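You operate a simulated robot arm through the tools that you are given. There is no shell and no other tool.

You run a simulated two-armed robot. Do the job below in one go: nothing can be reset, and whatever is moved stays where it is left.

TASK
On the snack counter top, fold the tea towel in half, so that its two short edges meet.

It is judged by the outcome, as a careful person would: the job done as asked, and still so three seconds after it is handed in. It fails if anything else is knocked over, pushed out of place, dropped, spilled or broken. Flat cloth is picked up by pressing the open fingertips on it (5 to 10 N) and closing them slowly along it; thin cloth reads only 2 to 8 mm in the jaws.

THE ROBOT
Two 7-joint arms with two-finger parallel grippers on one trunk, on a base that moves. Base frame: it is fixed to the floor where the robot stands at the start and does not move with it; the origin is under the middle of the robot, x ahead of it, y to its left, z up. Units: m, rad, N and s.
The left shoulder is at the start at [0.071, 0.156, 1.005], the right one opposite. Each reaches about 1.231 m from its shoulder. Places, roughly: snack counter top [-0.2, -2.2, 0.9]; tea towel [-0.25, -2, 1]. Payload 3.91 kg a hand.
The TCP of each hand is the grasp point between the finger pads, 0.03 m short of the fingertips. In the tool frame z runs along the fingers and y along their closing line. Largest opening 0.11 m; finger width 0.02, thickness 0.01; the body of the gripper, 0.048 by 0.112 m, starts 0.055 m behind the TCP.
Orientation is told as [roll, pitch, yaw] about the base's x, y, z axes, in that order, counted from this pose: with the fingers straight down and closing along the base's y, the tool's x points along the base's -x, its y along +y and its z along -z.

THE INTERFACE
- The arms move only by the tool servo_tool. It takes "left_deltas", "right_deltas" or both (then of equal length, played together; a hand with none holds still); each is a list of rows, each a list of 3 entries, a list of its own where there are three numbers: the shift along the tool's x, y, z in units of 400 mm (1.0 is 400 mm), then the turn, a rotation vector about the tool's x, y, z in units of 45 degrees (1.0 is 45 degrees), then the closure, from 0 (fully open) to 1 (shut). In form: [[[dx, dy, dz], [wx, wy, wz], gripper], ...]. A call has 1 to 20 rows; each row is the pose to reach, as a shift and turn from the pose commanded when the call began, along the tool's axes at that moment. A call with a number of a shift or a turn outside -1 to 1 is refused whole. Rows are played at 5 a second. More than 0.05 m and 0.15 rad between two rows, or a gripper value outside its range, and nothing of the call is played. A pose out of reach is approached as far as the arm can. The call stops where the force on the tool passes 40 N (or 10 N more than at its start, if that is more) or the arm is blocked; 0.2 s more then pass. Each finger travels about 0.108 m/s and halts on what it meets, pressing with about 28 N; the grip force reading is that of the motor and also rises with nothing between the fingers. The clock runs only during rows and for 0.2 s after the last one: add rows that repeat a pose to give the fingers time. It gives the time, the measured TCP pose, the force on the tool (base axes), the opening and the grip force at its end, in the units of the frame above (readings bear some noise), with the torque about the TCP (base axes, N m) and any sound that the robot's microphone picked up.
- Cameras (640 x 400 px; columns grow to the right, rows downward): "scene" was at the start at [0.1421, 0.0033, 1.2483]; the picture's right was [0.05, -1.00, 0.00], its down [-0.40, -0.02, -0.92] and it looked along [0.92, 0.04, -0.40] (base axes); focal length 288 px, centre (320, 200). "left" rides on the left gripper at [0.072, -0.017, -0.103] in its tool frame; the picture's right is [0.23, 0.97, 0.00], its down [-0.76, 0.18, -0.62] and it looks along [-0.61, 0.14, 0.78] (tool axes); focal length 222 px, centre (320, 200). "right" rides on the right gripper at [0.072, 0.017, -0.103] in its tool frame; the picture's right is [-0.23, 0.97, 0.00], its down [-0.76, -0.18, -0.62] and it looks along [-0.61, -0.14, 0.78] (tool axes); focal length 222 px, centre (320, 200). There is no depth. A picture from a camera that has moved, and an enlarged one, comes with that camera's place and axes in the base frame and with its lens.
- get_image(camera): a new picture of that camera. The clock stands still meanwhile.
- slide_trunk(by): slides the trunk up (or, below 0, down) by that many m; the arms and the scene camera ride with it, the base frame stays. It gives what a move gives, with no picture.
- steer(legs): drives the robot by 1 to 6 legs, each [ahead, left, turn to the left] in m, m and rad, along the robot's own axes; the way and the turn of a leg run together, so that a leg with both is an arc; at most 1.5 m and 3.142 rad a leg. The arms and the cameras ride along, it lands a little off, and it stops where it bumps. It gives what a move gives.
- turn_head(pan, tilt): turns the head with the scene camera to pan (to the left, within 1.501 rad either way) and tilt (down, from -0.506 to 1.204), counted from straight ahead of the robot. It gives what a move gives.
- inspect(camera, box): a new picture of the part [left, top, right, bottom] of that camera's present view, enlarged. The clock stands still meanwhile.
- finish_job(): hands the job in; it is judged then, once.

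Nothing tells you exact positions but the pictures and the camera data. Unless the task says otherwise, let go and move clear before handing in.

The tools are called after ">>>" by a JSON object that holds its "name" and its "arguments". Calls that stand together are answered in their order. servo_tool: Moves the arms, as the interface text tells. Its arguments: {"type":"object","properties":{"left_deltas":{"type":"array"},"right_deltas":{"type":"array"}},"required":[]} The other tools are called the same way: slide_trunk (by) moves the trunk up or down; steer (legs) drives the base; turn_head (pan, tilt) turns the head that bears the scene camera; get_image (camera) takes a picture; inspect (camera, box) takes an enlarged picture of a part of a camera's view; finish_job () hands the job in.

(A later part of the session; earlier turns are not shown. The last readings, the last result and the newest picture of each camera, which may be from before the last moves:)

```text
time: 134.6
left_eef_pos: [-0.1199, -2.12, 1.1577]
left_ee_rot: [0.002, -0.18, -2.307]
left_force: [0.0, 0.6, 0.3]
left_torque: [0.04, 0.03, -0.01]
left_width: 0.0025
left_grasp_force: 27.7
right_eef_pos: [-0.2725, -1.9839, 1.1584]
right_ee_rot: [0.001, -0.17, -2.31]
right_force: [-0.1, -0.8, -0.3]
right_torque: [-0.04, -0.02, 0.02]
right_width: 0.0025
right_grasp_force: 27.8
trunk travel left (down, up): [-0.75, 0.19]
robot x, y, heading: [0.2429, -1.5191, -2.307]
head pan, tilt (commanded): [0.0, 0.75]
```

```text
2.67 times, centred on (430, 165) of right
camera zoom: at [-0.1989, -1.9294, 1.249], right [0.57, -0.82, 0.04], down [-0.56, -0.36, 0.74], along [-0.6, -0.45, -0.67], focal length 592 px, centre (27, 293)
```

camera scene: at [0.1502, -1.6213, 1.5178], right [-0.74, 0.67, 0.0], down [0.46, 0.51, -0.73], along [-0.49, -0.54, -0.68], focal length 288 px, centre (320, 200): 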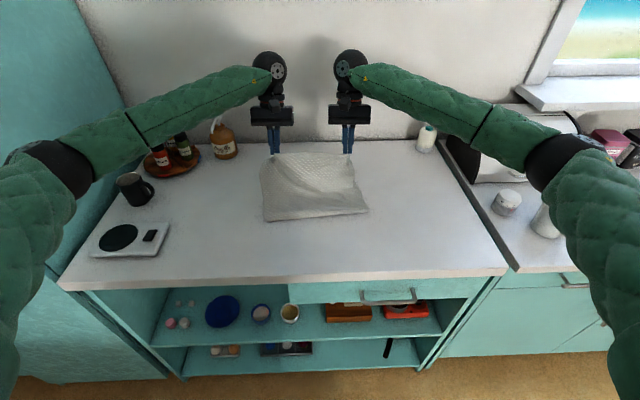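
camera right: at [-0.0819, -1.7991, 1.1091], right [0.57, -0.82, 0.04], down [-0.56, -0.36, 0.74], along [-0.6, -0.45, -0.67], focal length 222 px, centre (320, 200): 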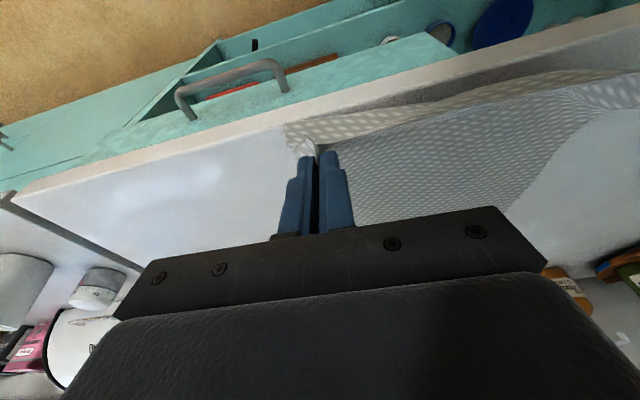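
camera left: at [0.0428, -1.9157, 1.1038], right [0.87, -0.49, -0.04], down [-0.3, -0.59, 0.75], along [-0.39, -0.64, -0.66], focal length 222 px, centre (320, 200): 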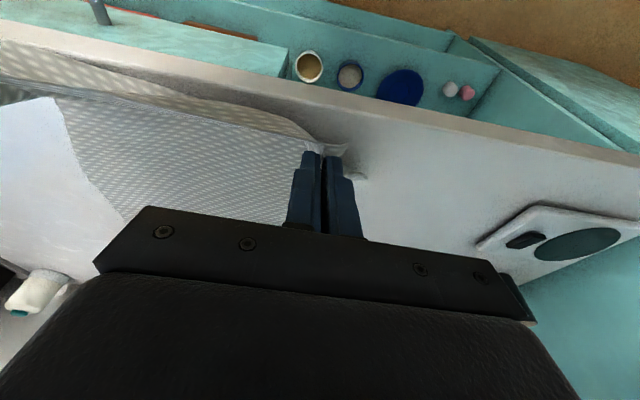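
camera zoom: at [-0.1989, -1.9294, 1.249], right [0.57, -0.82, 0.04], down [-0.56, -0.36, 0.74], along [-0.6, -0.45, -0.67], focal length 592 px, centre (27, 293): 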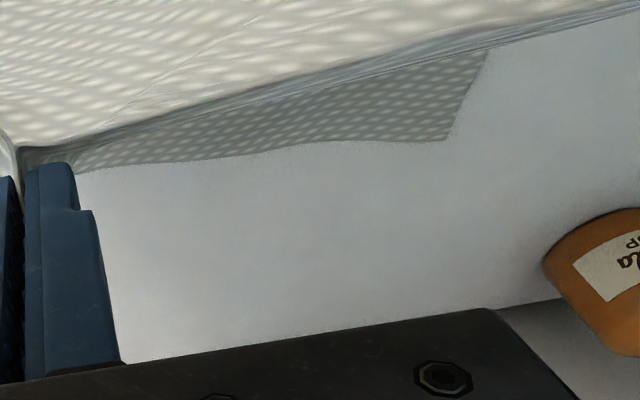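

The far edge is rotated (left corner 0.90, right 0.87) while the sides lean left, so the cloth is still sheared. I'll raise both hands and draw the left one back further, which should pull the left side toward me and square it.

>>> {"name": "servo_tool", "arguments": {"left_deltas": [[[0.063, 0, -0.0346], [0, 0, 0], 1.0], [[0.126, 0, -0.0692], [0, 0, 0], 1.0], [[0.189, 0, -0.1037], [0, 0, 0], 1.0], [[0.2525, 0, -0.1383], [0, 0, 0], 1.0], [[0.2525, 0, -0.1383], [0, 0, 0], 1.0]], "right_deltas": [[[0.0268, 0.005, -0.0282], [0, 0, 0], 1.0], [[0.0536, 0.01, -0.0564], [0, 0, 0], 1.0], [[0.0805, 0.015, -0.0846], [0, 0, 0], 1.0], [[0.1073, 0.02, -0.1128], [0, 0, 0], 1.0], [[0.1073, 0.02, -0.1128], [0, 0, 0], 1.0]]}}

>>> {"name": "get_image", "arguments": {"camera": "left"}}

>>> {"name": "get_image", "arguments": {"camera": "right"}}

>>> {"name": "inspect", "arguments": {"camera": "scene", "box": [200, 110, 440, 290]}}

```text
time: 135.8
left_eef_pos: [-0.0473, -2.0367, 1.1945]
left_ee_rot: [0.002, -0.182, -2.307]
left_force: [-3.2, 1.8, -0.4]
left_torque: [0.06, 0.08, 0.05]
left_width: 0.0025
left_grasp_force: 28.1
right_eef_pos: [-0.2348, -1.9541, 1.1965]
right_ee_rot: [0.001, -0.171, -2.309]
right_force: [2.5, -1.4, -0.5]
right_torque: [-0.06, -0.12, -0.03]
right_width: 0.0025
right_grasp_force: 27.9
trunk travel left (down, up): [-0.75, 0.19]
robot x, y, heading: [0.2429, -1.5237, -2.308]
head pan, tilt (commanded): [0.0, 0.75]
```

```text
taken
camera left: at [0.0018, -1.9599, 1.2836], right [0.87, -0.49, -0.04], down [-0.3, -0.59, 0.75], along [-0.39, -0.64, -0.66], focal length 222 px, centre (320, 200)
```

left: 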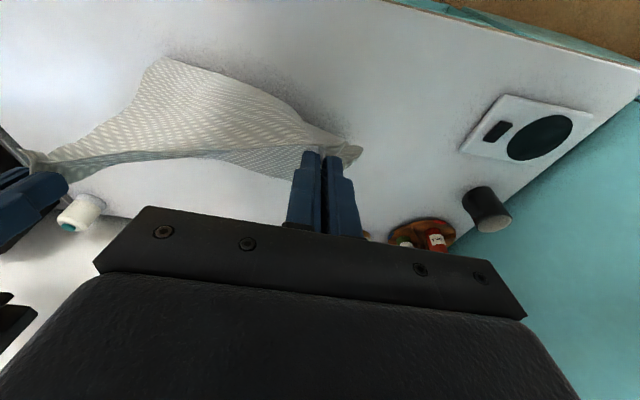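

```text
taken
camera right: at [-0.1609, -1.8979, 1.2864], right [0.57, -0.82, 0.04], down [-0.56, -0.36, 0.74], along [-0.6, -0.45, -0.67], focal length 222 px, centre (320, 200)
```

right: 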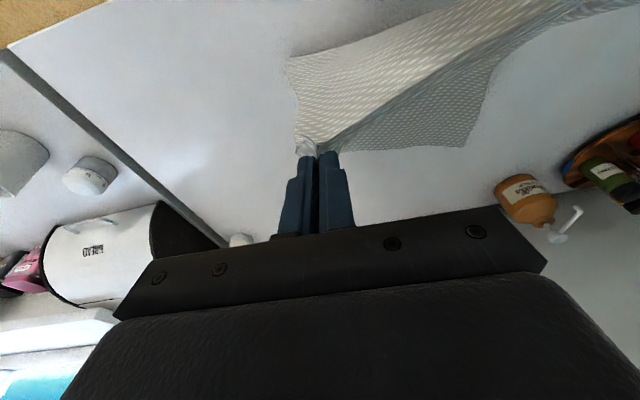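

```text
2.22 times, centred on (320, 200) of scene
camera zoom: at [0.1511, -1.6196, 1.518], right [-0.74, 0.67, 0.0], down [0.46, 0.51, -0.73], along [-0.49, -0.54, -0.68], focal length 640 px, centre (320, 200)
```

zoom: 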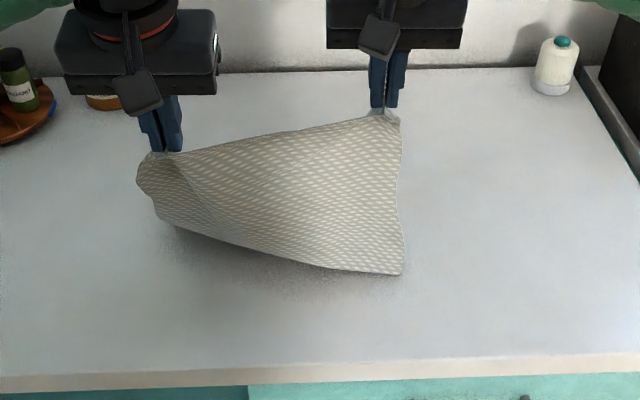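

The left far corner moved about 1 cm. I'll draw the left hand a further 3.5 cm back.

>>> {"name": "servo_tool", "arguments": {"left_deltas": [[[0.045, 0, -0.01], [0, 0, 0], 1.0], [[0.09, 0, -0.02], [0, 0, 0], 1.0], [[0.09, 0, -0.02], [0, 0, 0], 1.0]]}}

>>> {"name": "get_image", "arguments": {"camera": "right"}}

>>> {"name": "get_image", "arguments": {"camera": "left"}}

```text
time: 136.6
left_eef_pos: [-0.0217, -2.0104, 1.1948]
left_ee_rot: [0.003, -0.181, -2.307]
left_force: [-18.1, 4.1, -0.5]
left_torque: [0.06, 0.49, 0.16]
left_width: 0.0026
left_grasp_force: 27.7
right_eef_pos: [-0.2343, -1.9533, 1.1972]
right_ee_rot: [0.0, -0.171, -2.307]
right_force: [16.4, -4.0, 0.6]
right_torque: [-0.13, -0.64, 0.0]
right_width: 0.0028
right_grasp_force: 28.0
trunk travel left (down, up): [-0.75, 0.19]
robot x, y, heading: [0.2444, -1.5203, -2.312]
head pan, tilt (commanded): [0.0, 0.75]
```

```text
taken
camera right: at [-0.16, -1.8974, 1.2866], right [0.57, -0.82, 0.04], down [-0.56, -0.36, 0.74], along [-0.6, -0.45, -0.67], focal length 222 px, centre (320, 200)
```

right: 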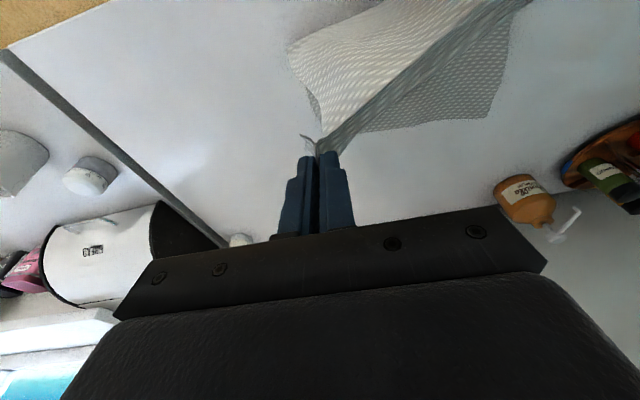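

```text
taken
camera left: at [0.0272, -1.9323, 1.2848], right [0.87, -0.49, -0.04], down [-0.3, -0.59, 0.75], along [-0.39, -0.64, -0.66], focal length 222 px, centre (320, 200)
```

left: 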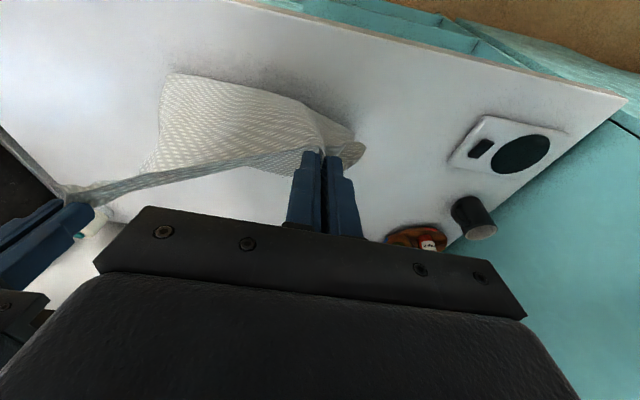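

That pulled strongly (far-left corner now about 0.83), so I'll release the tension by bringing the left hand level with the right again and measure both corners.

>>> {"name": "servo_tool", "arguments": {"left_deltas": [[[-0.0485, 0, 0.0308], [0, 0, 0], 1.0], [[-0.097, 0, 0.0617], [0, 0, 0], 1.0], [[-0.1455, 0, 0.0925], [0, 0, 0], 1.0], [[-0.194, 0, 0.1233], [0, 0, 0], 1.0]], "right_deltas": [[[0.0131, -0.005, 0.02], [0, 0, 0], 1.0], [[0.0262, -0.01, 0.04], [0, 0, 0], 1.0], [[0.0392, -0.015, 0.06], [0, 0, 0], 1.0], [[0.0523, -0.02, 0.0798], [0, 0, 0], 1.0]]}}

>>> {"name": "get_image", "arguments": {"camera": "right"}}

>>> {"name": "get_image", "arguments": {"camera": "left"}}

>>> {"name": "inspect", "arguments": {"camera": "scene", "box": [200, 110, 440, 290]}}

```text
time: 137.6
left_eef_pos: [-0.079, -2.0739, 1.1592]
left_ee_rot: [0.001, -0.18, -2.307]
left_force: [-0.3, 0.3, 0.1]
left_torque: [-0.01, -0.02, 0.0]
left_width: 0.0024
left_grasp_force: 27.9
right_eef_pos: [-0.2283, -1.9368, 1.1623]
right_ee_rot: [-0.002, -0.17, -2.309]
right_force: [0.8, -1.0, -0.2]
right_torque: [0.02, -0.01, 0.0]
right_width: 0.0024
right_grasp_force: 28.0
trunk travel left (down, up): [-0.75, 0.19]
robot x, y, heading: [0.244, -1.5177, -2.311]
head pan, tilt (commanded): [0.0, 0.75]
```

```text
taken
camera right: at [-0.1556, -1.8813, 1.2519], right [0.57, -0.82, 0.04], down [-0.57, -0.36, 0.74], along [-0.6, -0.44, -0.67], focal length 222 px, centre (320, 200)
```

right: 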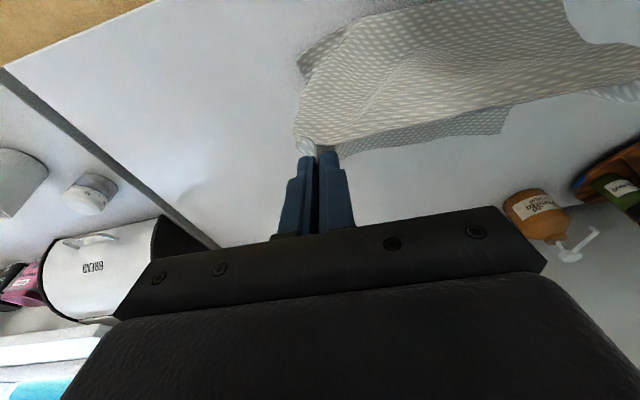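

```text
taken
camera left: at [-0.0314, -1.9974, 1.2483], right [0.87, -0.49, -0.04], down [-0.3, -0.59, 0.75], along [-0.39, -0.64, -0.66], focal length 222 px, centre (320, 200)
```

left: 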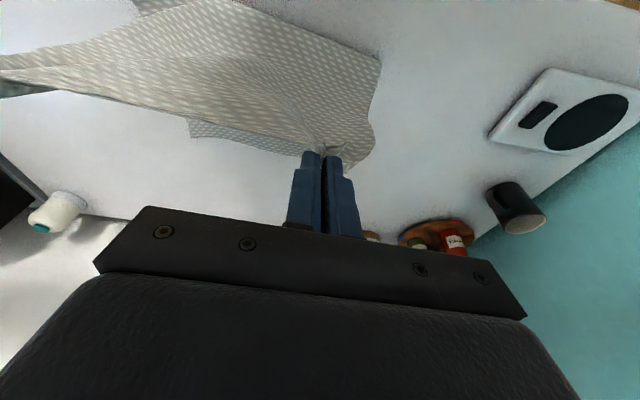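

```text
2.22 times, centred on (320, 200) of scene
camera zoom: at [0.1513, -1.6195, 1.5181], right [-0.74, 0.67, 0.0], down [0.46, 0.51, -0.73], along [-0.49, -0.54, -0.68], focal length 640 px, centre (320, 200)
```

zoom: 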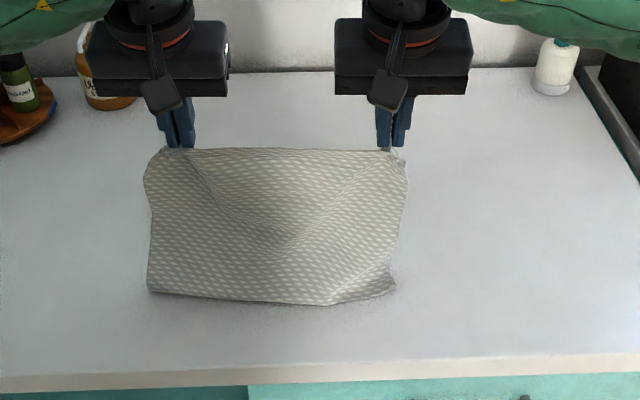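

The right part near the fold has crumpled, and the far edge is now at 0.83 (left) and 0.81 (right). Raising both hands straight up about 3.5 cm should draw both sides taut and even.

>>> {"name": "servo_tool", "arguments": {"left_deltas": [[[-0.0076, -0.01, -0.0431], [0, 0, 0], 1.0], [[-0.0152, -0.02, -0.0862], [0, 0, 0], 1.0], [[-0.0152, -0.02, -0.0862], [0, 0, 0], 1.0]], "right_deltas": [[[-0.0076, -0.01, -0.0431], [0, 0, 0], 1.0], [[-0.0152, -0.02, -0.0862], [0, 0, 0], 1.0], [[-0.0152, -0.02, -0.0862], [0, 0, 0], 1.0]]}}

>>> {"name": "get_image", "arguments": {"camera": "right"}}

>>> {"name": "get_image", "arguments": {"camera": "left"}}

>>> {"name": "inspect", "arguments": {"camera": "scene", "box": [200, 110, 440, 290]}}

```text
time: 138.4
left_eef_pos: [-0.0824, -2.0679, 1.1924]
left_ee_rot: [0.003, -0.179, -2.307]
left_force: [0.1, 0.2, 0.6]
left_torque: [0.02, -0.01, 0.0]
left_width: 0.0024
left_grasp_force: 28.3
right_eef_pos: [-0.2346, -1.9315, 1.1975]
right_ee_rot: [-0.001, -0.171, -2.31]
right_force: [0.7, -0.6, -0.6]
right_torque: [0.0, -0.02, -0.01]
right_width: 0.0026
right_grasp_force: 27.6
trunk travel left (down, up): [-0.75, 0.19]
robot x, y, heading: [0.2439, -1.5168, -2.307]
head pan, tilt (commanded): [0.0, 0.75]
```

```text
taken
camera right: at [-0.1618, -1.8765, 1.2875], right [0.57, -0.82, 0.04], down [-0.56, -0.36, 0.74], along [-0.6, -0.45, -0.67], focal length 222 px, centre (320, 200)
```

right: 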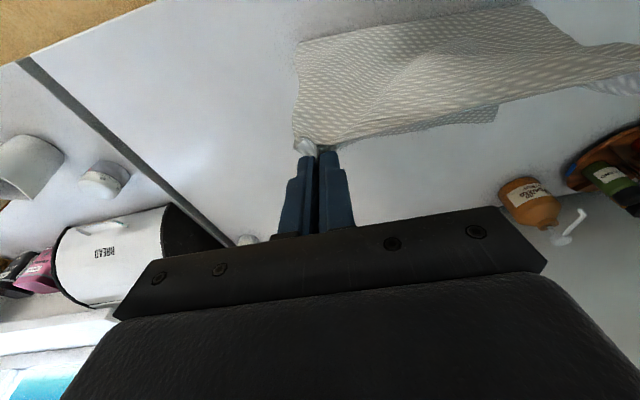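

```text
taken
camera left: at [-0.0335, -1.9906, 1.2822], right [0.87, -0.49, -0.04], down [-0.3, -0.59, 0.75], along [-0.39, -0.64, -0.66], focal length 222 px, centre (320, 200)
```

left: 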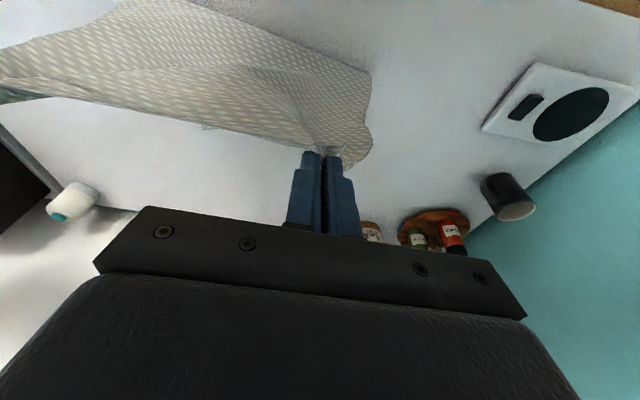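

```text
2.22 times, centred on (320, 200) of scene
camera zoom: at [0.1521, -1.6194, 1.5181], right [-0.74, 0.67, 0.0], down [0.46, 0.51, -0.73], along [-0.49, -0.54, -0.68], focal length 640 px, centre (320, 200)
```

zoom: 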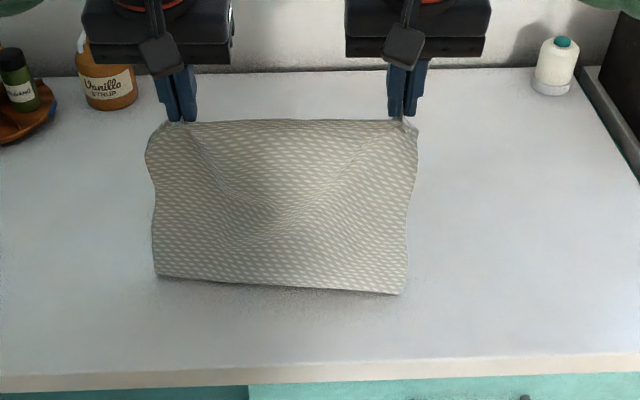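

The lower layer has become quite sheared by these pulls. The cleanest reset is to lift the towel wholly off the counter so it hangs straight from the two hands, then lay it down afresh; I'll raise it and move it forward.

>>> {"name": "servo_tool", "arguments": {"left_deltas": [[[-0.0526, 0, -0.0748], [0, 0, 0], 1.0], [[-0.1051, 0, -0.1496], [0, 0, 0], 1.0], [[-0.1577, 0, -0.2244], [0, 0, 0], 1.0], [[-0.2102, 0, -0.2992], [0, 0, 0], 1.0], [[-0.2628, 0, -0.374], [0, 0, 0], 1.0], [[-0.3153, 0, -0.4488], [0, 0, 0], 1.0], [[-0.3679, 0, -0.5236], [0, 0, 0], 1.0], [[-0.4204, 0, -0.598], [0, 0, 0], 1.0], [[-0.5041, 0, -0.5832], [0, 0, 0], 1.0], [[-0.5878, 0, -0.5684], [0, 0, 0], 1.0], [[-0.6715, 0, -0.5536], [0, 0, 0], 1.0], [[-0.7552, 0, -0.5388], [0, 0, 0], 1.0], [[-0.8389, 0, -0.524], [0, 0, 0], 1.0], [[-0.8389, 0, -0.524], [0, 0, 0], 1.0], [[-0.8389, 0, -0.524], [0, 0, 0], 1.0], [[-0.8389, 0, -0.524], [0, 0, 0], 1.0], [[-0.8389, 0, -0.524], [0, 0, 0], 1.0]], "right_deltas": [[[-0.0526, 0, -0.0748], [0, 0, 0], 1.0], [[-0.1051, 0, -0.1496], [0, 0, 0], 1.0], [[-0.1577, 0, -0.2244], [0, 0, 0], 1.0], [[-0.2102, 0, -0.2992], [0, 0, 0], 1.0], [[-0.2628, 0, -0.374], [0, 0, 0], 1.0], [[-0.3153, 0, -0.4488], [0, 0, 0], 1.0], [[-0.3679, 0, -0.5236], [0, 0, 0], 1.0], [[-0.4204, 0, -0.598], [0, 0, 0], 1.0], [[-0.5041, 0, -0.5832], [0, 0, 0], 1.0], [[-0.5878, 0, -0.5684], [0, 0, 0], 1.0], [[-0.6715, 0, -0.5536], [0, 0, 0], 1.0], [[-0.7552, 0, -0.5388], [0, 0, 0], 1.0], [[-0.8389, 0, -0.524], [0, 0, 0], 1.0], [[-0.8389, 0, -0.524], [0, 0, 0], 1.0], [[-0.8389, 0, -0.524], [0, 0, 0], 1.0], [[-0.8389, 0, -0.524], [0, 0, 0], 1.0], [[-0.8389, 0, -0.524], [0, 0, 0], 1.0]]}}

>>> {"name": "get_image", "arguments": {"camera": "scene"}}

>>> {"name": "get_image", "arguments": {"camera": "left"}}

```text
time: 142.0
left_eef_pos: [-0.2815, -2.2846, 1.4625]
left_ee_rot: [0.003, -0.181, -2.307]
left_force: [-1.0, 0.5, -0.4]
left_torque: [0.0, 0.07, 0.01]
left_width: 0.002
left_grasp_force: 27.7
right_eef_pos: [-0.4337, -2.1465, 1.4588]
right_ee_rot: [-0.001, -0.171, -2.309]
right_force: [1.0, -1.6, -0.6]
right_torque: [-0.06, -0.03, 0.03]
right_width: 0.0027
right_grasp_force: 28.4
trunk travel left (down, up): [-0.75, 0.19]
robot x, y, heading: [0.2462, -1.5177, -2.305]
head pan, tilt (commanded): [0.0, 0.75]
```

```text
taken
camera scene: at [0.1521, -1.6186, 1.5182], right [-0.74, 0.67, 0.0], down [0.46, 0.5, -0.73], along [-0.49, -0.54, -0.68], focal length 288 px, centre (320, 200)
```

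scene: 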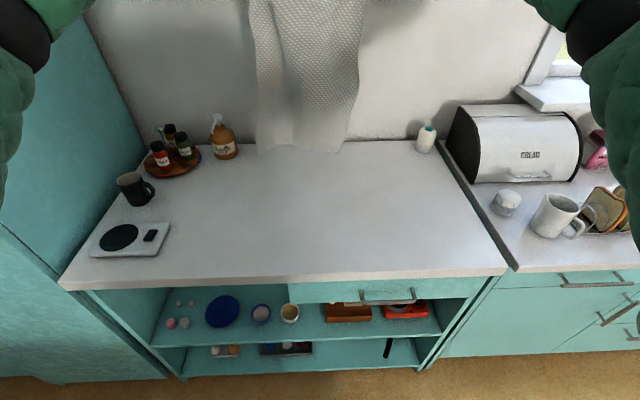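

```text
taken
camera left: at [-0.2337, -2.2067, 1.5512], right [0.87, -0.49, -0.04], down [-0.3, -0.59, 0.75], along [-0.39, -0.64, -0.66], focal length 222 px, centre (320, 200)
```

left: 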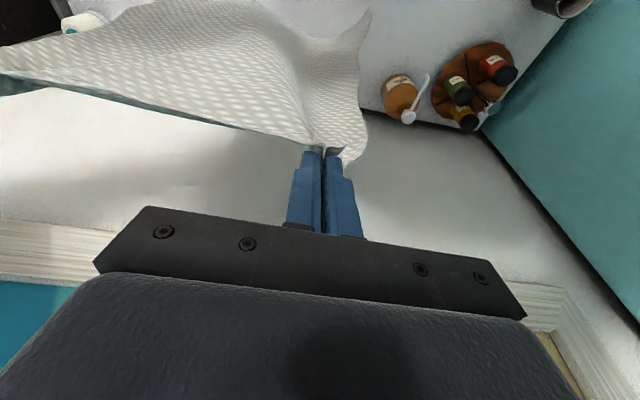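

The towel hangs freely and square, its lower edge about 9 cm above the counter at 0.92 ahead. I'll lower it until that edge touches and then lay it down toward me until half its length is on the counter.

>>> {"name": "servo_tool", "arguments": {"left_deltas": [[[0.0109, 0, 0.0616], [0, 0, 0], 1.0], [[0.0217, 0, 0.1231], [0, 0, 0], 1.0], [[0.0326, 0, 0.1847], [0, 0, 0], 1.0], [[0.0326, 0, 0.1847], [0, 0, 0], 1.0], [[0.0326, 0, 0.1847], [0, 0, 0], 1.0], [[0.0326, 0, 0.1847], [0, 0, 0], 1.0], [[0.0326, 0, 0.1847], [0, 0, 0], 1.0], [[0.0391, 0, 0.2216], [0, 0, 0], 1.0], [[0.097, 0, 0.2622], [0, 0, 0], 1.0], [[0.155, 0, 0.303], [0, 0, 0], 1.0], [[0.2128, 0, 0.3435], [0, 0, 0], 1.0], [[0.2708, 0, 0.384], [0, 0, 0], 1.0], [[0.3288, 0, 0.4245], [0, 0, 0], 1.0], [[0.3868, 0, 0.4653], [0, 0, 0], 1.0], [[0.4445, 0, 0.5058], [0, 0, 0], 1.0], [[0.5025, 0, 0.5463], [0, 0, 0], 1.0], [[0.5605, 0, 0.587], [0, 0, 0], 1.0], [[0.6183, 0, 0.6275], [0, 0, 0], 1.0], [[0.6618, 0, 0.6578], [0, 0, 0], 1.0]], "right_deltas": [[[0.0109, 0, 0.0616], [0, 0, 0], 1.0], [[0.0217, 0, 0.1231], [0, 0, 0], 1.0], [[0.0326, 0, 0.1847], [0, 0, 0], 1.0], [[0.0326, 0, 0.1847], [0, 0, 0], 1.0], [[0.0326, 0, 0.1847], [0, 0, 0], 1.0], [[0.0326, 0, 0.1847], [0, 0, 0], 1.0], [[0.0326, 0, 0.1847], [0, 0, 0], 1.0], [[0.0391, 0, 0.2216], [0, 0, 0], 1.0], [[0.097, 0, 0.2622], [0, 0, 0], 1.0], [[0.155, 0, 0.303], [0, 0, 0], 1.0], [[0.2128, 0, 0.3435], [0, 0, 0], 1.0], [[0.2708, 0, 0.384], [0, 0, 0], 1.0], [[0.3288, 0, 0.4245], [0, 0, 0], 1.0], [[0.3868, 0, 0.4653], [0, 0, 0], 1.0], [[0.4445, 0, 0.5058], [0, 0, 0], 1.0], [[0.5025, 0, 0.5463], [0, 0, 0], 1.0], [[0.5605, 0, 0.587], [0, 0, 0], 1.0], [[0.6183, 0, 0.6275], [0, 0, 0], 1.0], [[0.6618, 0, 0.6578], [0, 0, 0], 1.0]]}}

>>> {"name": "get_image", "arguments": {"camera": "scene"}}

>>> {"name": "inspect", "arguments": {"camera": "left", "box": [80, 90, 340, 250]}}

>>> {"name": "inspect", "arguments": {"camera": "right", "box": [300, 90, 560, 250]}}

```text
time: 146.0
left_eef_pos: [-0.1382, -2.1288, 1.1537]
left_ee_rot: [0.001, -0.18, -2.307]
left_force: [0.9, 1.3, -0.7]
left_torque: [-0.01, -0.01, 0.01]
left_width: 0.0027
left_grasp_force: 27.7
right_eef_pos: [-0.2881, -1.9869, 1.1575]
right_ee_rot: [-0.001, -0.172, -2.31]
right_force: [-0.1, -0.5, -0.4]
right_torque: [-0.04, -0.01, 0.0]
right_width: 0.0023
right_grasp_force: 27.9
trunk travel left (down, up): [-0.75, 0.19]
robot x, y, heading: [0.2424, -1.5218, -2.309]
head pan, tilt (commanded): [0.0, 0.75]
```

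```text
taken
camera scene: at [0.1518, -1.619, 1.5182], right [-0.74, 0.67, 0.0], down [0.46, 0.51, -0.73], along [-0.49, -0.54, -0.68], focal length 288 px, centre (320, 200)
```

scene: 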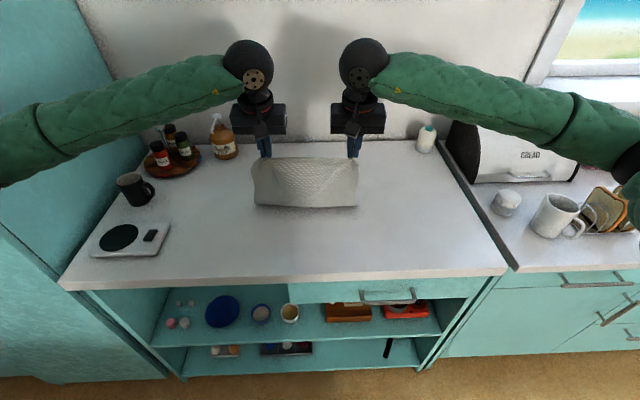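

```text
2.46 times, centred on (210, 170) of left
camera zoom: at [-0.0897, -2.0499, 1.2436], right [0.87, -0.49, -0.04], down [-0.3, -0.59, 0.75], along [-0.39, -0.64, -0.66], focal length 547 px, centre (591, 274)
```

zoom: 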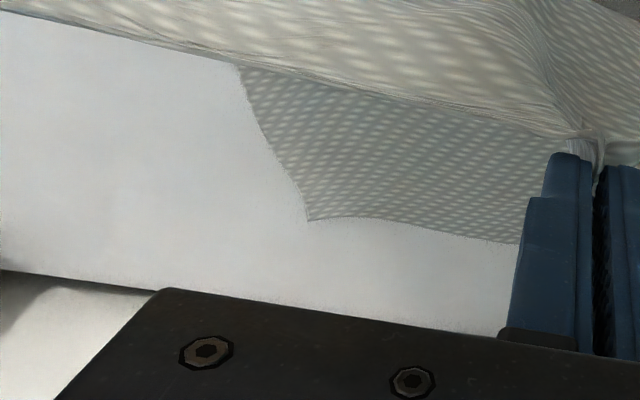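

```text
2.46 times, centred on (430, 170) of right
camera zoom: at [-0.2138, -1.9311, 1.2473], right [0.57, -0.82, 0.04], down [-0.56, -0.36, 0.74], along [-0.6, -0.44, -0.67], focal length 547 px, centre (49, 274)
```

zoom: 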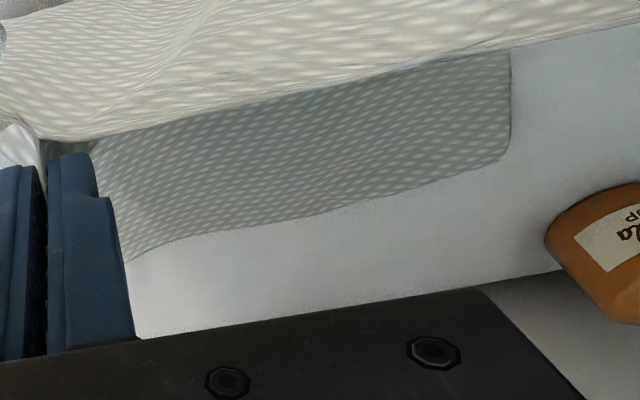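

The re-laid half is flat but rotated about 9° (left end nearer), probably from twisting while it hung. I'll lift it off again, let it hang longer to settle, and check its lower edge before laying it down.

>>> {"name": "servo_tool", "arguments": {"left_deltas": [[[-0.0599, 0, -0.0755], [0, 0, 0], 1.0], [[-0.1197, 0, -0.1511], [0, 0, 0], 1.0], [[-0.1796, 0, -0.2266], [0, 0, 0], 1.0], [[-0.2394, 0, -0.3022], [0, 0, 0], 1.0], [[-0.2993, 0, -0.3778], [0, 0, 0], 1.0], [[-0.3591, 0, -0.4533], [0, 0, 0], 1.0], [[-0.419, 0, -0.5289], [0, 0, 0], 1.0], [[-0.4788, 0, -0.6044], [0, 0, 0], 1.0], [[-0.5387, 0, -0.68], [0, 0, 0], 1.0], [[-0.5387, 0, -0.68], [0, 0, 0], 1.0], [[-0.5387, 0, -0.68], [0, 0, 0], 1.0], [[-0.5387, 0, -0.68], [0, 0, 0], 1.0], [[-0.5387, 0, -0.68], [0, 0, 0], 1.0], [[-0.5387, 0, -0.68], [0, 0, 0], 1.0], [[-0.5387, 0, -0.68], [0, 0, 0], 1.0], [[-0.5387, 0, -0.68], [0, 0, 0], 1.0], [[-0.5387, 0, -0.68], [0, 0, 0], 1.0], [[-0.5387, 0, -0.68], [0, 0, 0], 1.0], [[-0.5387, 0, -0.68], [0, 0, 0], 1.0], [[-0.5387, 0, -0.68], [0, 0, 0], 1.0]], "right_deltas": [[[-0.0599, 0, -0.0755], [0, 0, 0], 1.0], [[-0.1197, 0, -0.1511], [0, 0, 0], 1.0], [[-0.1796, 0, -0.2266], [0, 0, 0], 1.0], [[-0.2394, 0, -0.3022], [0, 0, 0], 1.0], [[-0.2993, 0, -0.3778], [0, 0, 0], 1.0], [[-0.3591, 0, -0.4533], [0, 0, 0], 1.0], [[-0.419, 0, -0.5289], [0, 0, 0], 1.0], [[-0.4788, 0, -0.6044], [0, 0, 0], 1.0], [[-0.5387, 0, -0.68], [0, 0, 0], 1.0], [[-0.5387, 0, -0.68], [0, 0, 0], 1.0], [[-0.5387, 0, -0.68], [0, 0, 0], 1.0], [[-0.5387, 0, -0.68], [0, 0, 0], 1.0], [[-0.5387, 0, -0.68], [0, 0, 0], 1.0], [[-0.5387, 0, -0.68], [0, 0, 0], 1.0], [[-0.5387, 0, -0.68], [0, 0, 0], 1.0], [[-0.5387, 0, -0.68], [0, 0, 0], 1.0], [[-0.5387, 0, -0.68], [0, 0, 0], 1.0], [[-0.5387, 0, -0.68], [0, 0, 0], 1.0], [[-0.5387, 0, -0.68], [0, 0, 0], 1.0], [[-0.5387, 0, -0.68], [0, 0, 0], 1.0]]}}

>>> {"name": "get_image", "arguments": {"camera": "scene"}}

>>> {"name": "get_image", "arguments": {"camera": "left"}}

>>> {"name": "get_image", "arguments": {"camera": "right"}}

```text
time: 150.2
left_eef_pos: [-0.2478, -2.2457, 1.4563]
left_ee_rot: [0.001, -0.178, -2.307]
left_force: [-0.1, 0.2, 0.9]
left_torque: [0.01, -0.01, 0.06]
left_width: 0.0025
left_grasp_force: 27.8
right_eef_pos: [-0.4007, -2.1135, 1.4605]
right_ee_rot: [-0.001, -0.171, -2.309]
right_force: [-1.1, 0.2, 0.3]
right_torque: [0.02, 0.0, 0.03]
right_width: 0.0025
right_grasp_force: 28.3
trunk travel left (down, up): [-0.75, 0.19]
robot x, y, heading: [0.2458, -1.5164, -2.319]
head pan, tilt (commanded): [0.0, 0.75]
```

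```text
taken
camera scene: at [0.1518, -1.6191, 1.5181], right [-0.74, 0.67, 0.0], down [0.46, 0.51, -0.73], along [-0.49, -0.54, -0.68], focal length 288 px, centre (320, 200)
```

scene: 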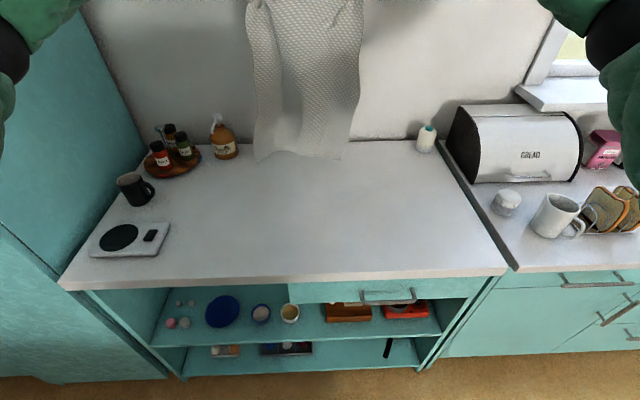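

```text
taken
camera left: at [-0.199, -2.1686, 1.5463], right [0.87, -0.49, -0.04], down [-0.3, -0.59, 0.75], along [-0.39, -0.64, -0.66], focal length 222 px, centre (320, 200)
```

left: 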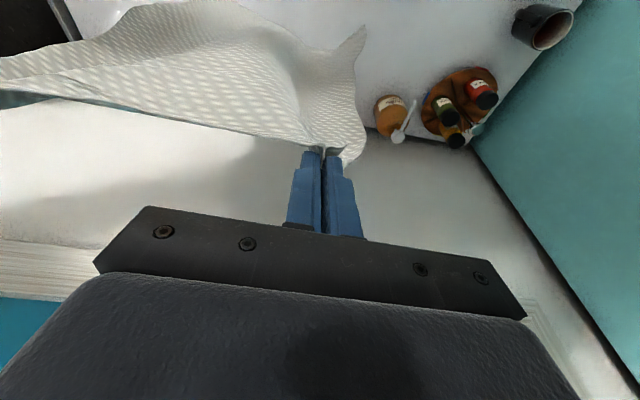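

```text
taken
camera right: at [-0.3269, -2.0582, 1.5497], right [0.57, -0.82, 0.04], down [-0.56, -0.36, 0.74], along [-0.6, -0.45, -0.67], focal length 222 px, centre (320, 200)
```

right: 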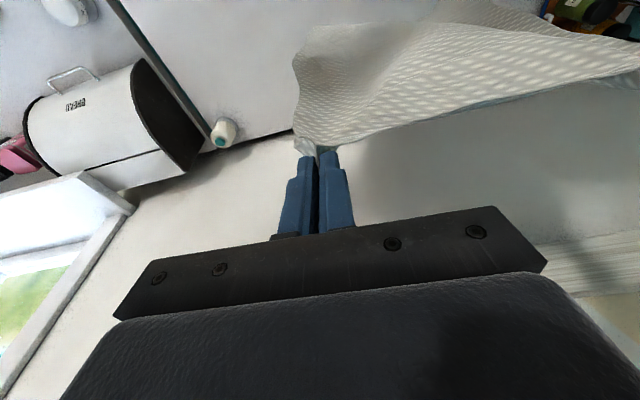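

Hanging still, the lower edge stays twisted about 10° (left nearer), so I'll lay it down a little closer to me and turn the hem by 8° while laying so the fold line comes out parallel to that edge.

>>> {"name": "servo_tool", "arguments": {"left_deltas": [[[0.037, 0, -0.0065], [0, 0, 0], 1.0], [[0.0739, 0, -0.013], [0, 0, 0], 1.0], [[0.0848, 0, 0.0486], [0, 0, 0], 1.0], [[0.0956, 0, 0.1101], [0, 0, 0], 1.0], [[0.1065, 0, 0.1717], [0, 0, 0], 1.0], [[0.1065, 0, 0.1717], [0, 0, 0], 1.0], [[0.1065, 0, 0.1717], [0, 0, 0], 1.0], [[0.1065, 0, 0.1717], [0, 0, 0], 1.0], [[0.113, 0, 0.2087], [0, 0, 0], 1.0], [[0.171, 0, 0.2493], [0, 0, 0], 1.0], [[0.2308, -0.0038, 0.2895], [0, 0, 0], 1.0], [[0.2928, -0.0075, 0.3293], [0, 0, 0], 1.0], [[0.3548, -0.0113, 0.3693], [0, 0, 0], 1.0], [[0.417, -0.015, 0.409], [0, 0, 0], 1.0], [[0.4788, -0.0188, 0.449], [0, 0, 0], 1.0], [[0.5405, -0.0225, 0.4888], [0, 0, 0], 1.0], [[0.6028, -0.0263, 0.5288], [0, 0, 0], 1.0], [[0.665, -0.03, 0.5685], [0, 0, 0], 1.0], [[0.7265, -0.0338, 0.6083], [0, 0, 0], 1.0], [[0.77, -0.0375, 0.6385], [0, 0, 0], 1.0]], "right_deltas": [[[0.037, 0, -0.0065], [0, 0, 0], 1.0], [[0.0739, 0, -0.013], [0, 0, 0], 1.0], [[0.0848, 0, 0.0486], [0, 0, 0], 1.0], [[0.0956, 0, 0.1101], [0, 0, 0], 1.0], [[0.1065, 0, 0.1717], [0, 0, 0], 1.0], [[0.1065, 0, 0.1717], [0, 0, 0], 1.0], [[0.1065, 0, 0.1717], [0, 0, 0], 1.0], [[0.1065, 0, 0.1717], [0, 0, 0], 1.0], [[0.113, 0, 0.2087], [0, 0, 0], 1.0], [[0.171, 0, 0.2493], [0, 0, 0], 1.0], [[0.227, -0.0038, 0.2903], [0, 0, 0], 1.0], [[0.2805, -0.0075, 0.3315], [0, 0, 0], 1.0], [[0.3345, -0.0113, 0.3728], [0, 0, 0], 1.0], [[0.3883, -0.015, 0.414], [0, 0, 0], 1.0], [[0.4425, -0.0188, 0.4553], [0, 0, 0], 1.0], [[0.4963, -0.0225, 0.4968], [0, 0, 0], 1.0], [[0.55, -0.0263, 0.538], [0, 0, 0], 1.0], [[0.6038, -0.03, 0.5793], [0, 0, 0], 1.0], [[0.6578, -0.0338, 0.6205], [0, 0, 0], 1.0], [[0.701, -0.0375, 0.6508], [0, 0, 0], 1.0]]}}

>>> {"name": "get_image", "arguments": {"camera": "scene"}}

>>> {"name": "inspect", "arguments": {"camera": "left", "box": [80, 90, 340, 250]}}

>>> {"name": "inspect", "arguments": {"camera": "right", "box": [300, 90, 560, 250]}}

```text
time: 154.4
left_eef_pos: [-0.0843, -2.0471, 1.1537]
left_ee_rot: [0.004, -0.179, -2.306]
left_force: [-1.1, 1.6, -0.3]
left_torque: [0.03, 0.07, 0.03]
left_width: 0.0025
left_grasp_force: 27.8
right_eef_pos: [-0.2539, -1.9298, 1.1568]
right_ee_rot: [0.001, -0.171, -2.311]
right_force: [2.4, -1.4, -1.0]
right_torque: [-0.05, -0.04, -0.02]
right_width: 0.0023
right_grasp_force: 27.7
trunk travel left (down, up): [-0.75, 0.19]
robot x, y, heading: [0.2435, -1.5207, -2.311]
head pan, tilt (commanded): [0.0, 0.75]
```

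```text
taken
camera scene: at [0.1517, -1.6188, 1.5182], right [-0.74, 0.67, 0.0], down [0.46, 0.51, -0.73], along [-0.49, -0.54, -0.68], focal length 288 px, centre (320, 200)
```

scene: 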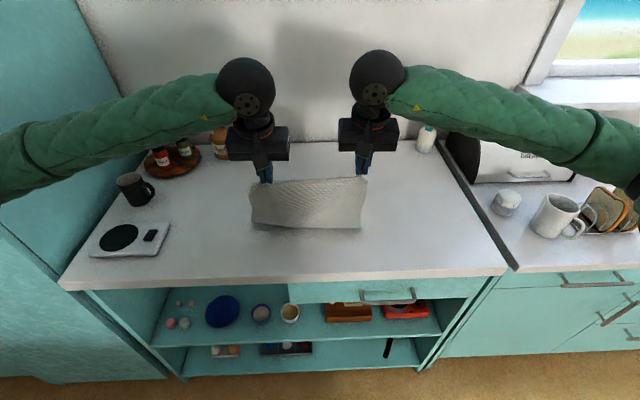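

```text
2.46 times, centred on (210, 170) of left
camera zoom: at [-0.0355, -1.9698, 1.2436], right [0.87, -0.49, -0.04], down [-0.3, -0.59, 0.75], along [-0.39, -0.64, -0.66], focal length 547 px, centre (591, 274)
```

zoom: 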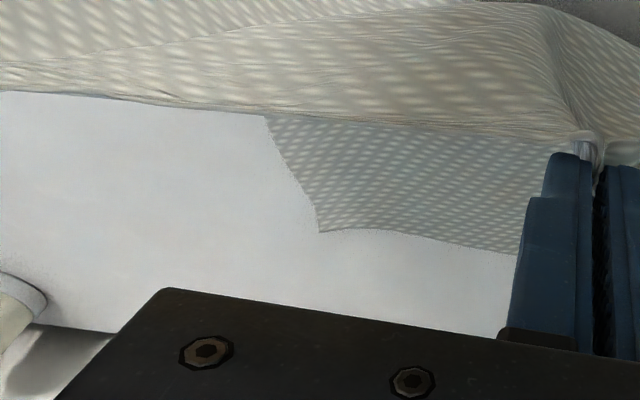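

```text
2.46 times, centred on (430, 170) of right
camera zoom: at [-0.1812, -1.8744, 1.2465], right [0.57, -0.82, 0.04], down [-0.56, -0.36, 0.74], along [-0.6, -0.45, -0.67], focal length 547 px, centre (49, 274)
```

zoom: 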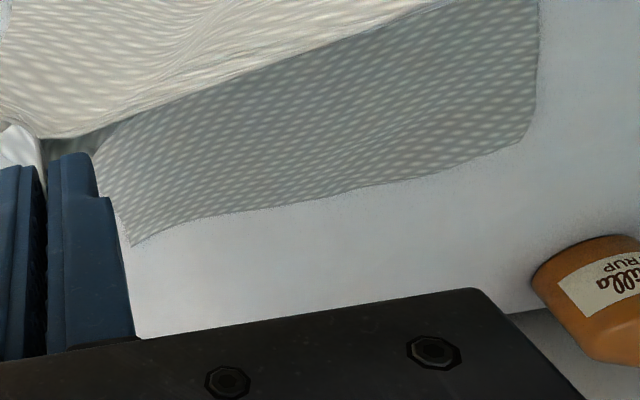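

Now the far edge runs from (0.862, 0.234) to (0.902, −0.072), about 7.5° rotated, and the sides are nearly square to it. I'll draw the hem back a little along that rotated axis and then up over a fold line parallel to the far edge.

>>> {"name": "servo_tool", "arguments": {"left_deltas": [[[0.0643, 0.0045, 0.01], [0, 0, 0], 1.0], [[0.1285, 0.009, 0.02], [0, 0, 0], 1.0], [[0.1928, 0.0135, 0.03], [0, 0, 0], 1.0], [[0.257, 0.018, 0.04], [0, 0, 0], 1.0], [[0.3213, 0.0225, 0.05], [0, 0, 0], 1.0], [[0.3213, 0.0225, 0.05], [0, 0, 0], 1.0], [[0.214, 0.0385, 0.0183], [0, 0, 0], 1.0], [[0.1113, 0.0545, 0.0108], [0, 0, 0], 1.0], [[0.0115, 0.0705, 0.021], [0, 0, 0], 1.0], [[-0.0575, 0.0815, 0.033], [0, 0, 0], 1.0]], "right_deltas": [[[0.062, 0.0055, 0.0119], [0, 0, 0], 1.0], [[0.124, 0.011, 0.0238], [0, 0, 0], 1.0], [[0.186, 0.0165, 0.0357], [0, 0, 0], 1.0], [[0.248, 0.022, 0.0476], [0, 0, 0], 1.0], [[0.31, 0.0275, 0.0595], [0, 0, 0], 1.0], [[0.31, 0.0275, 0.0595], [0, 0, 0], 1.0], [[0.2028, 0.0435, 0.0278], [0, 0, 0], 1.0], [[0.1, 0.0595, 0.0205], [0, 0, 0], 1.0], [[0.0003, 0.0755, 0.0303], [0, 0, 0], 1.0], [[-0.0688, 0.0865, 0.0425], [0, 0, 0], 1.0]]}}

>>> {"name": "inspect", "arguments": {"camera": "scene", "box": [200, 110, 440, 290]}}

>>> {"name": "inspect", "arguments": {"camera": "left", "box": [80, 90, 340, 250]}}

>>> {"name": "inspect", "arguments": {"camera": "right", "box": [300, 90, 560, 250]}}

```text
time: 156.6
left_eef_pos: [-0.0757, -2.0871, 1.1465]
left_ee_rot: [0.003, -0.18, -2.307]
left_force: [-2.3, 1.1, -0.1]
left_torque: [0.04, 0.04, 0.03]
left_width: 0.0022
left_grasp_force: 28.4
right_eef_pos: [-0.2511, -1.9743, 1.1453]
right_ee_rot: [0.0, -0.17, -2.31]
right_force: [1.7, -1.6, -0.3]
right_torque: [-0.06, -0.07, 0.01]
right_width: 0.0025
right_grasp_force: 27.7
trunk travel left (down, up): [-0.75, 0.19]
robot x, y, heading: [0.2431, -1.5173, -2.308]
head pan, tilt (commanded): [0.0, 0.75]
```

```text
2.22 times, centred on (320, 200) of scene
camera zoom: at [0.1515, -1.6201, 1.518], right [-0.74, 0.67, 0.0], down [0.46, 0.51, -0.73], along [-0.49, -0.54, -0.68], focal length 640 px, centre (320, 200)
```

zoom: 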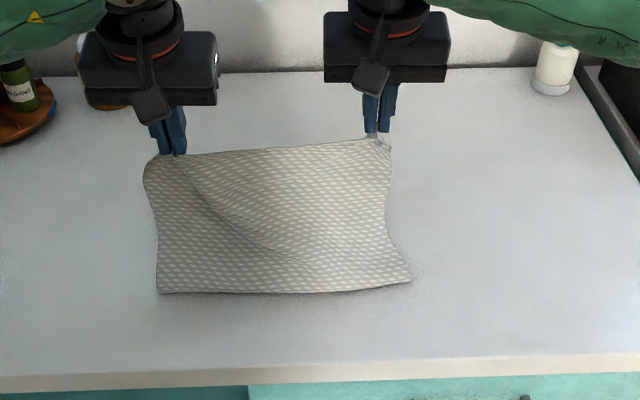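

```text
2.46 times, centred on (210, 170) of left
camera zoom: at [-0.0269, -2.0093, 1.2351], right [0.87, -0.49, -0.04], down [-0.3, -0.59, 0.75], along [-0.39, -0.64, -0.66], focal length 547 px, centre (591, 274)
```

zoom: 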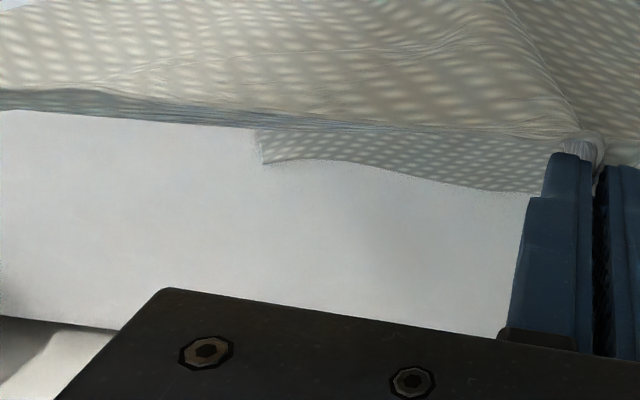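

```text
2.46 times, centred on (430, 170) of right
camera zoom: at [-0.1781, -1.9201, 1.2356], right [0.57, -0.82, 0.04], down [-0.56, -0.36, 0.74], along [-0.6, -0.45, -0.67], focal length 547 px, centre (49, 274)
```

zoom: 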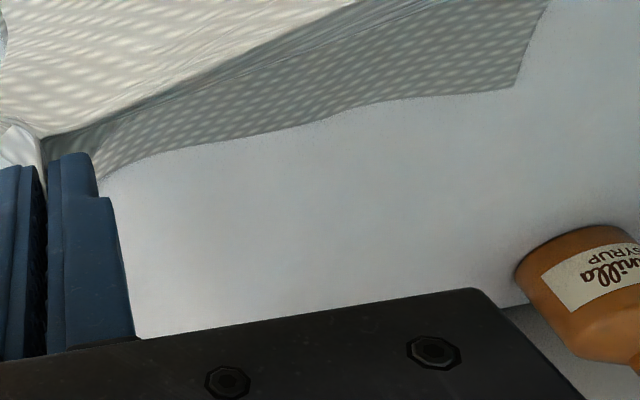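

Lower layer: far edge (0.843, 0.233)–(0.851, −0.068), fold 0.62–0.64, but the sides still lean about 8° from square. I'll peel it up almost to the far edge, shift the hem left, and re-lay it straight back.

>>> {"name": "servo_tool", "arguments": {"left_deltas": [[[-0.0607, 0.0095, -0.0528], [0, 0, 0], 1.0], [[-0.1215, 0.019, -0.1056], [0, 0, 0], 1.0], [[-0.1822, 0.0285, -0.1584], [0, 0, 0], 1.0], [[-0.2429, 0.038, -0.2112], [0, 0, 0], 1.0], [[-0.3036, 0.0475, -0.2639], [0, 0, 0], 1.0], [[-0.3644, 0.057, -0.3167], [0, 0, 0], 1.0], [[-0.4251, 0.0665, -0.3695], [0, 0, 0], 1.0], [[-0.4858, 0.076, -0.4223], [0, 0, 0], 1.0], [[-0.4858, 0.076, -0.4223], [0, 0, 0], 1.0], [[-0.4858, 0.076, -0.4223], [0, 0, 0], 1.0], [[-0.4858, 0.076, -0.4223], [0, 0, 0], 1.0], [[-0.4858, 0.076, -0.4223], [0, 0, 0], 1.0], [[-0.4858, 0.076, -0.4223], [0, 0, 0], 1.0], [[-0.403, 0.0739, -0.3607], [0, 0, 0], 1.0], [[-0.3202, 0.0718, -0.2991], [0, 0, 0], 1.0], [[-0.2374, 0.0698, -0.2376], [0, 0, 0], 1.0], [[-0.1546, 0.0677, -0.176], [0, 0, 0], 1.0], [[-0.0718, 0.0656, -0.1144], [0, 0, 0], 1.0], [[0.011, 0.0635, -0.0528], [0, 0, 0], 1.0]], "right_deltas": [[[-0.0521, 0.0097, -0.0543], [0, 0, 0], 1.0], [[-0.1042, 0.0194, -0.1086], [0, 0, 0], 1.0], [[-0.1563, 0.0291, -0.1629], [0, 0, 0], 1.0], [[-0.2084, 0.0388, -0.2172], [0, 0, 0], 1.0], [[-0.2605, 0.0484, -0.2714], [0, 0, 0], 1.0], [[-0.3126, 0.0581, -0.3257], [0, 0, 0], 1.0], [[-0.3647, 0.0678, -0.38], [0, 0, 0], 1.0], [[-0.4168, 0.0775, -0.4343], [0, 0, 0], 1.0], [[-0.4168, 0.0775, -0.4343], [0, 0, 0], 1.0], [[-0.4168, 0.0775, -0.4343], [0, 0, 0], 1.0], [[-0.4168, 0.0775, -0.4343], [0, 0, 0], 1.0], [[-0.4168, 0.0775, -0.4343], [0, 0, 0], 1.0], [[-0.4168, 0.0775, -0.4343], [0, 0, 0], 1.0], [[-0.334, 0.0754, -0.3731], [0, 0, 0], 1.0], [[-0.2513, 0.0733, -0.312], [0, 0, 0], 1.0], [[-0.1685, 0.0713, -0.2508], [0, 0, 0], 1.0], [[-0.0857, 0.0692, -0.1896], [0, 0, 0], 1.0], [[-0.003, 0.0671, -0.1285], [0, 0, 0], 1.0], [[0.0798, 0.065, -0.0673], [0, 0, 0], 1.0]]}}

>>> {"name": "inspect", "arguments": {"camera": "scene", "box": [200, 110, 440, 290]}}

>>> {"name": "inspect", "arguments": {"camera": "left", "box": [80, 90, 340, 250]}}

>>> {"name": "inspect", "arguments": {"camera": "right", "box": [300, 90, 560, 250]}}

```text
time: 160.6
left_eef_pos: [-0.0536, -2.0977, 1.166]
left_ee_rot: [0.003, -0.18, -2.306]
left_force: [0.0, 0.1, 0.2]
left_torque: [-0.02, -0.01, 0.03]
left_width: 0.0024
left_grasp_force: 28.3
right_eef_pos: [-0.2076, -1.9661, 1.1668]
right_ee_rot: [0.0, -0.172, -2.31]
right_force: [0.3, 0.2, 0.1]
right_torque: [0.04, -0.03, 0.02]
right_width: 0.0025
right_grasp_force: 28.3
trunk travel left (down, up): [-0.75, 0.19]
robot x, y, heading: [0.2435, -1.5159, -2.306]
head pan, tilt (commanded): [0.0, 0.75]
```

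```text
2.22 times, centred on (320, 200) of scene
camera zoom: at [0.1523, -1.6184, 1.5184], right [-0.74, 0.67, 0.0], down [0.46, 0.5, -0.73], along [-0.49, -0.54, -0.68], focal length 640 px, centre (320, 200)
```

zoom: 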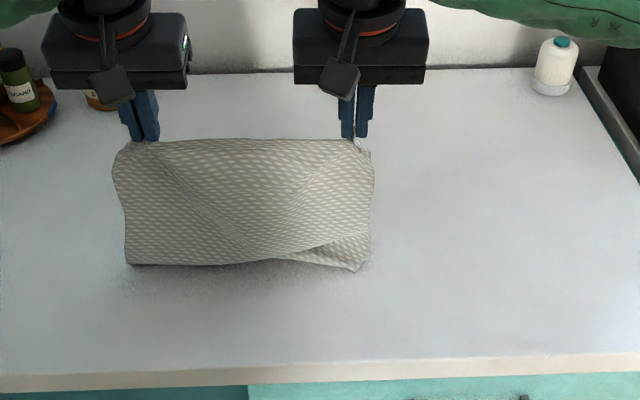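

```text
2.46 times, centred on (210, 170) of left
camera zoom: at [-0.0063, -2.0202, 1.2556], right [0.87, -0.49, -0.04], down [-0.3, -0.59, 0.75], along [-0.39, -0.64, -0.66], focal length 547 px, centre (591, 274)
```

zoom: 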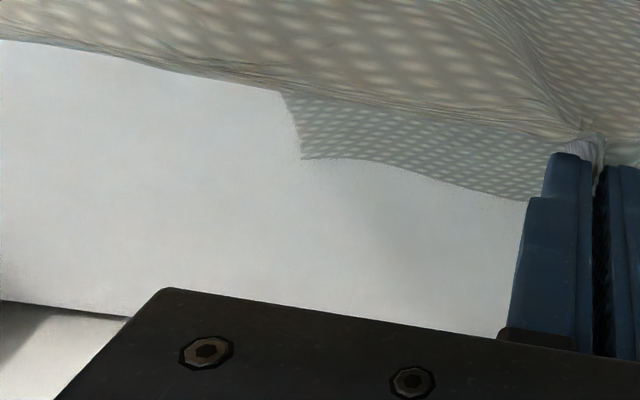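

```text
2.46 times, centred on (430, 170) of right
camera zoom: at [-0.1355, -1.9106, 1.2568], right [0.57, -0.82, 0.04], down [-0.56, -0.36, 0.74], along [-0.6, -0.45, -0.67], focal length 547 px, centre (49, 274)
```

zoom: 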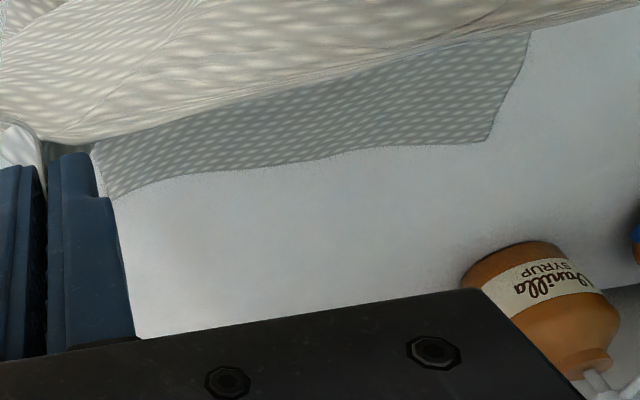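

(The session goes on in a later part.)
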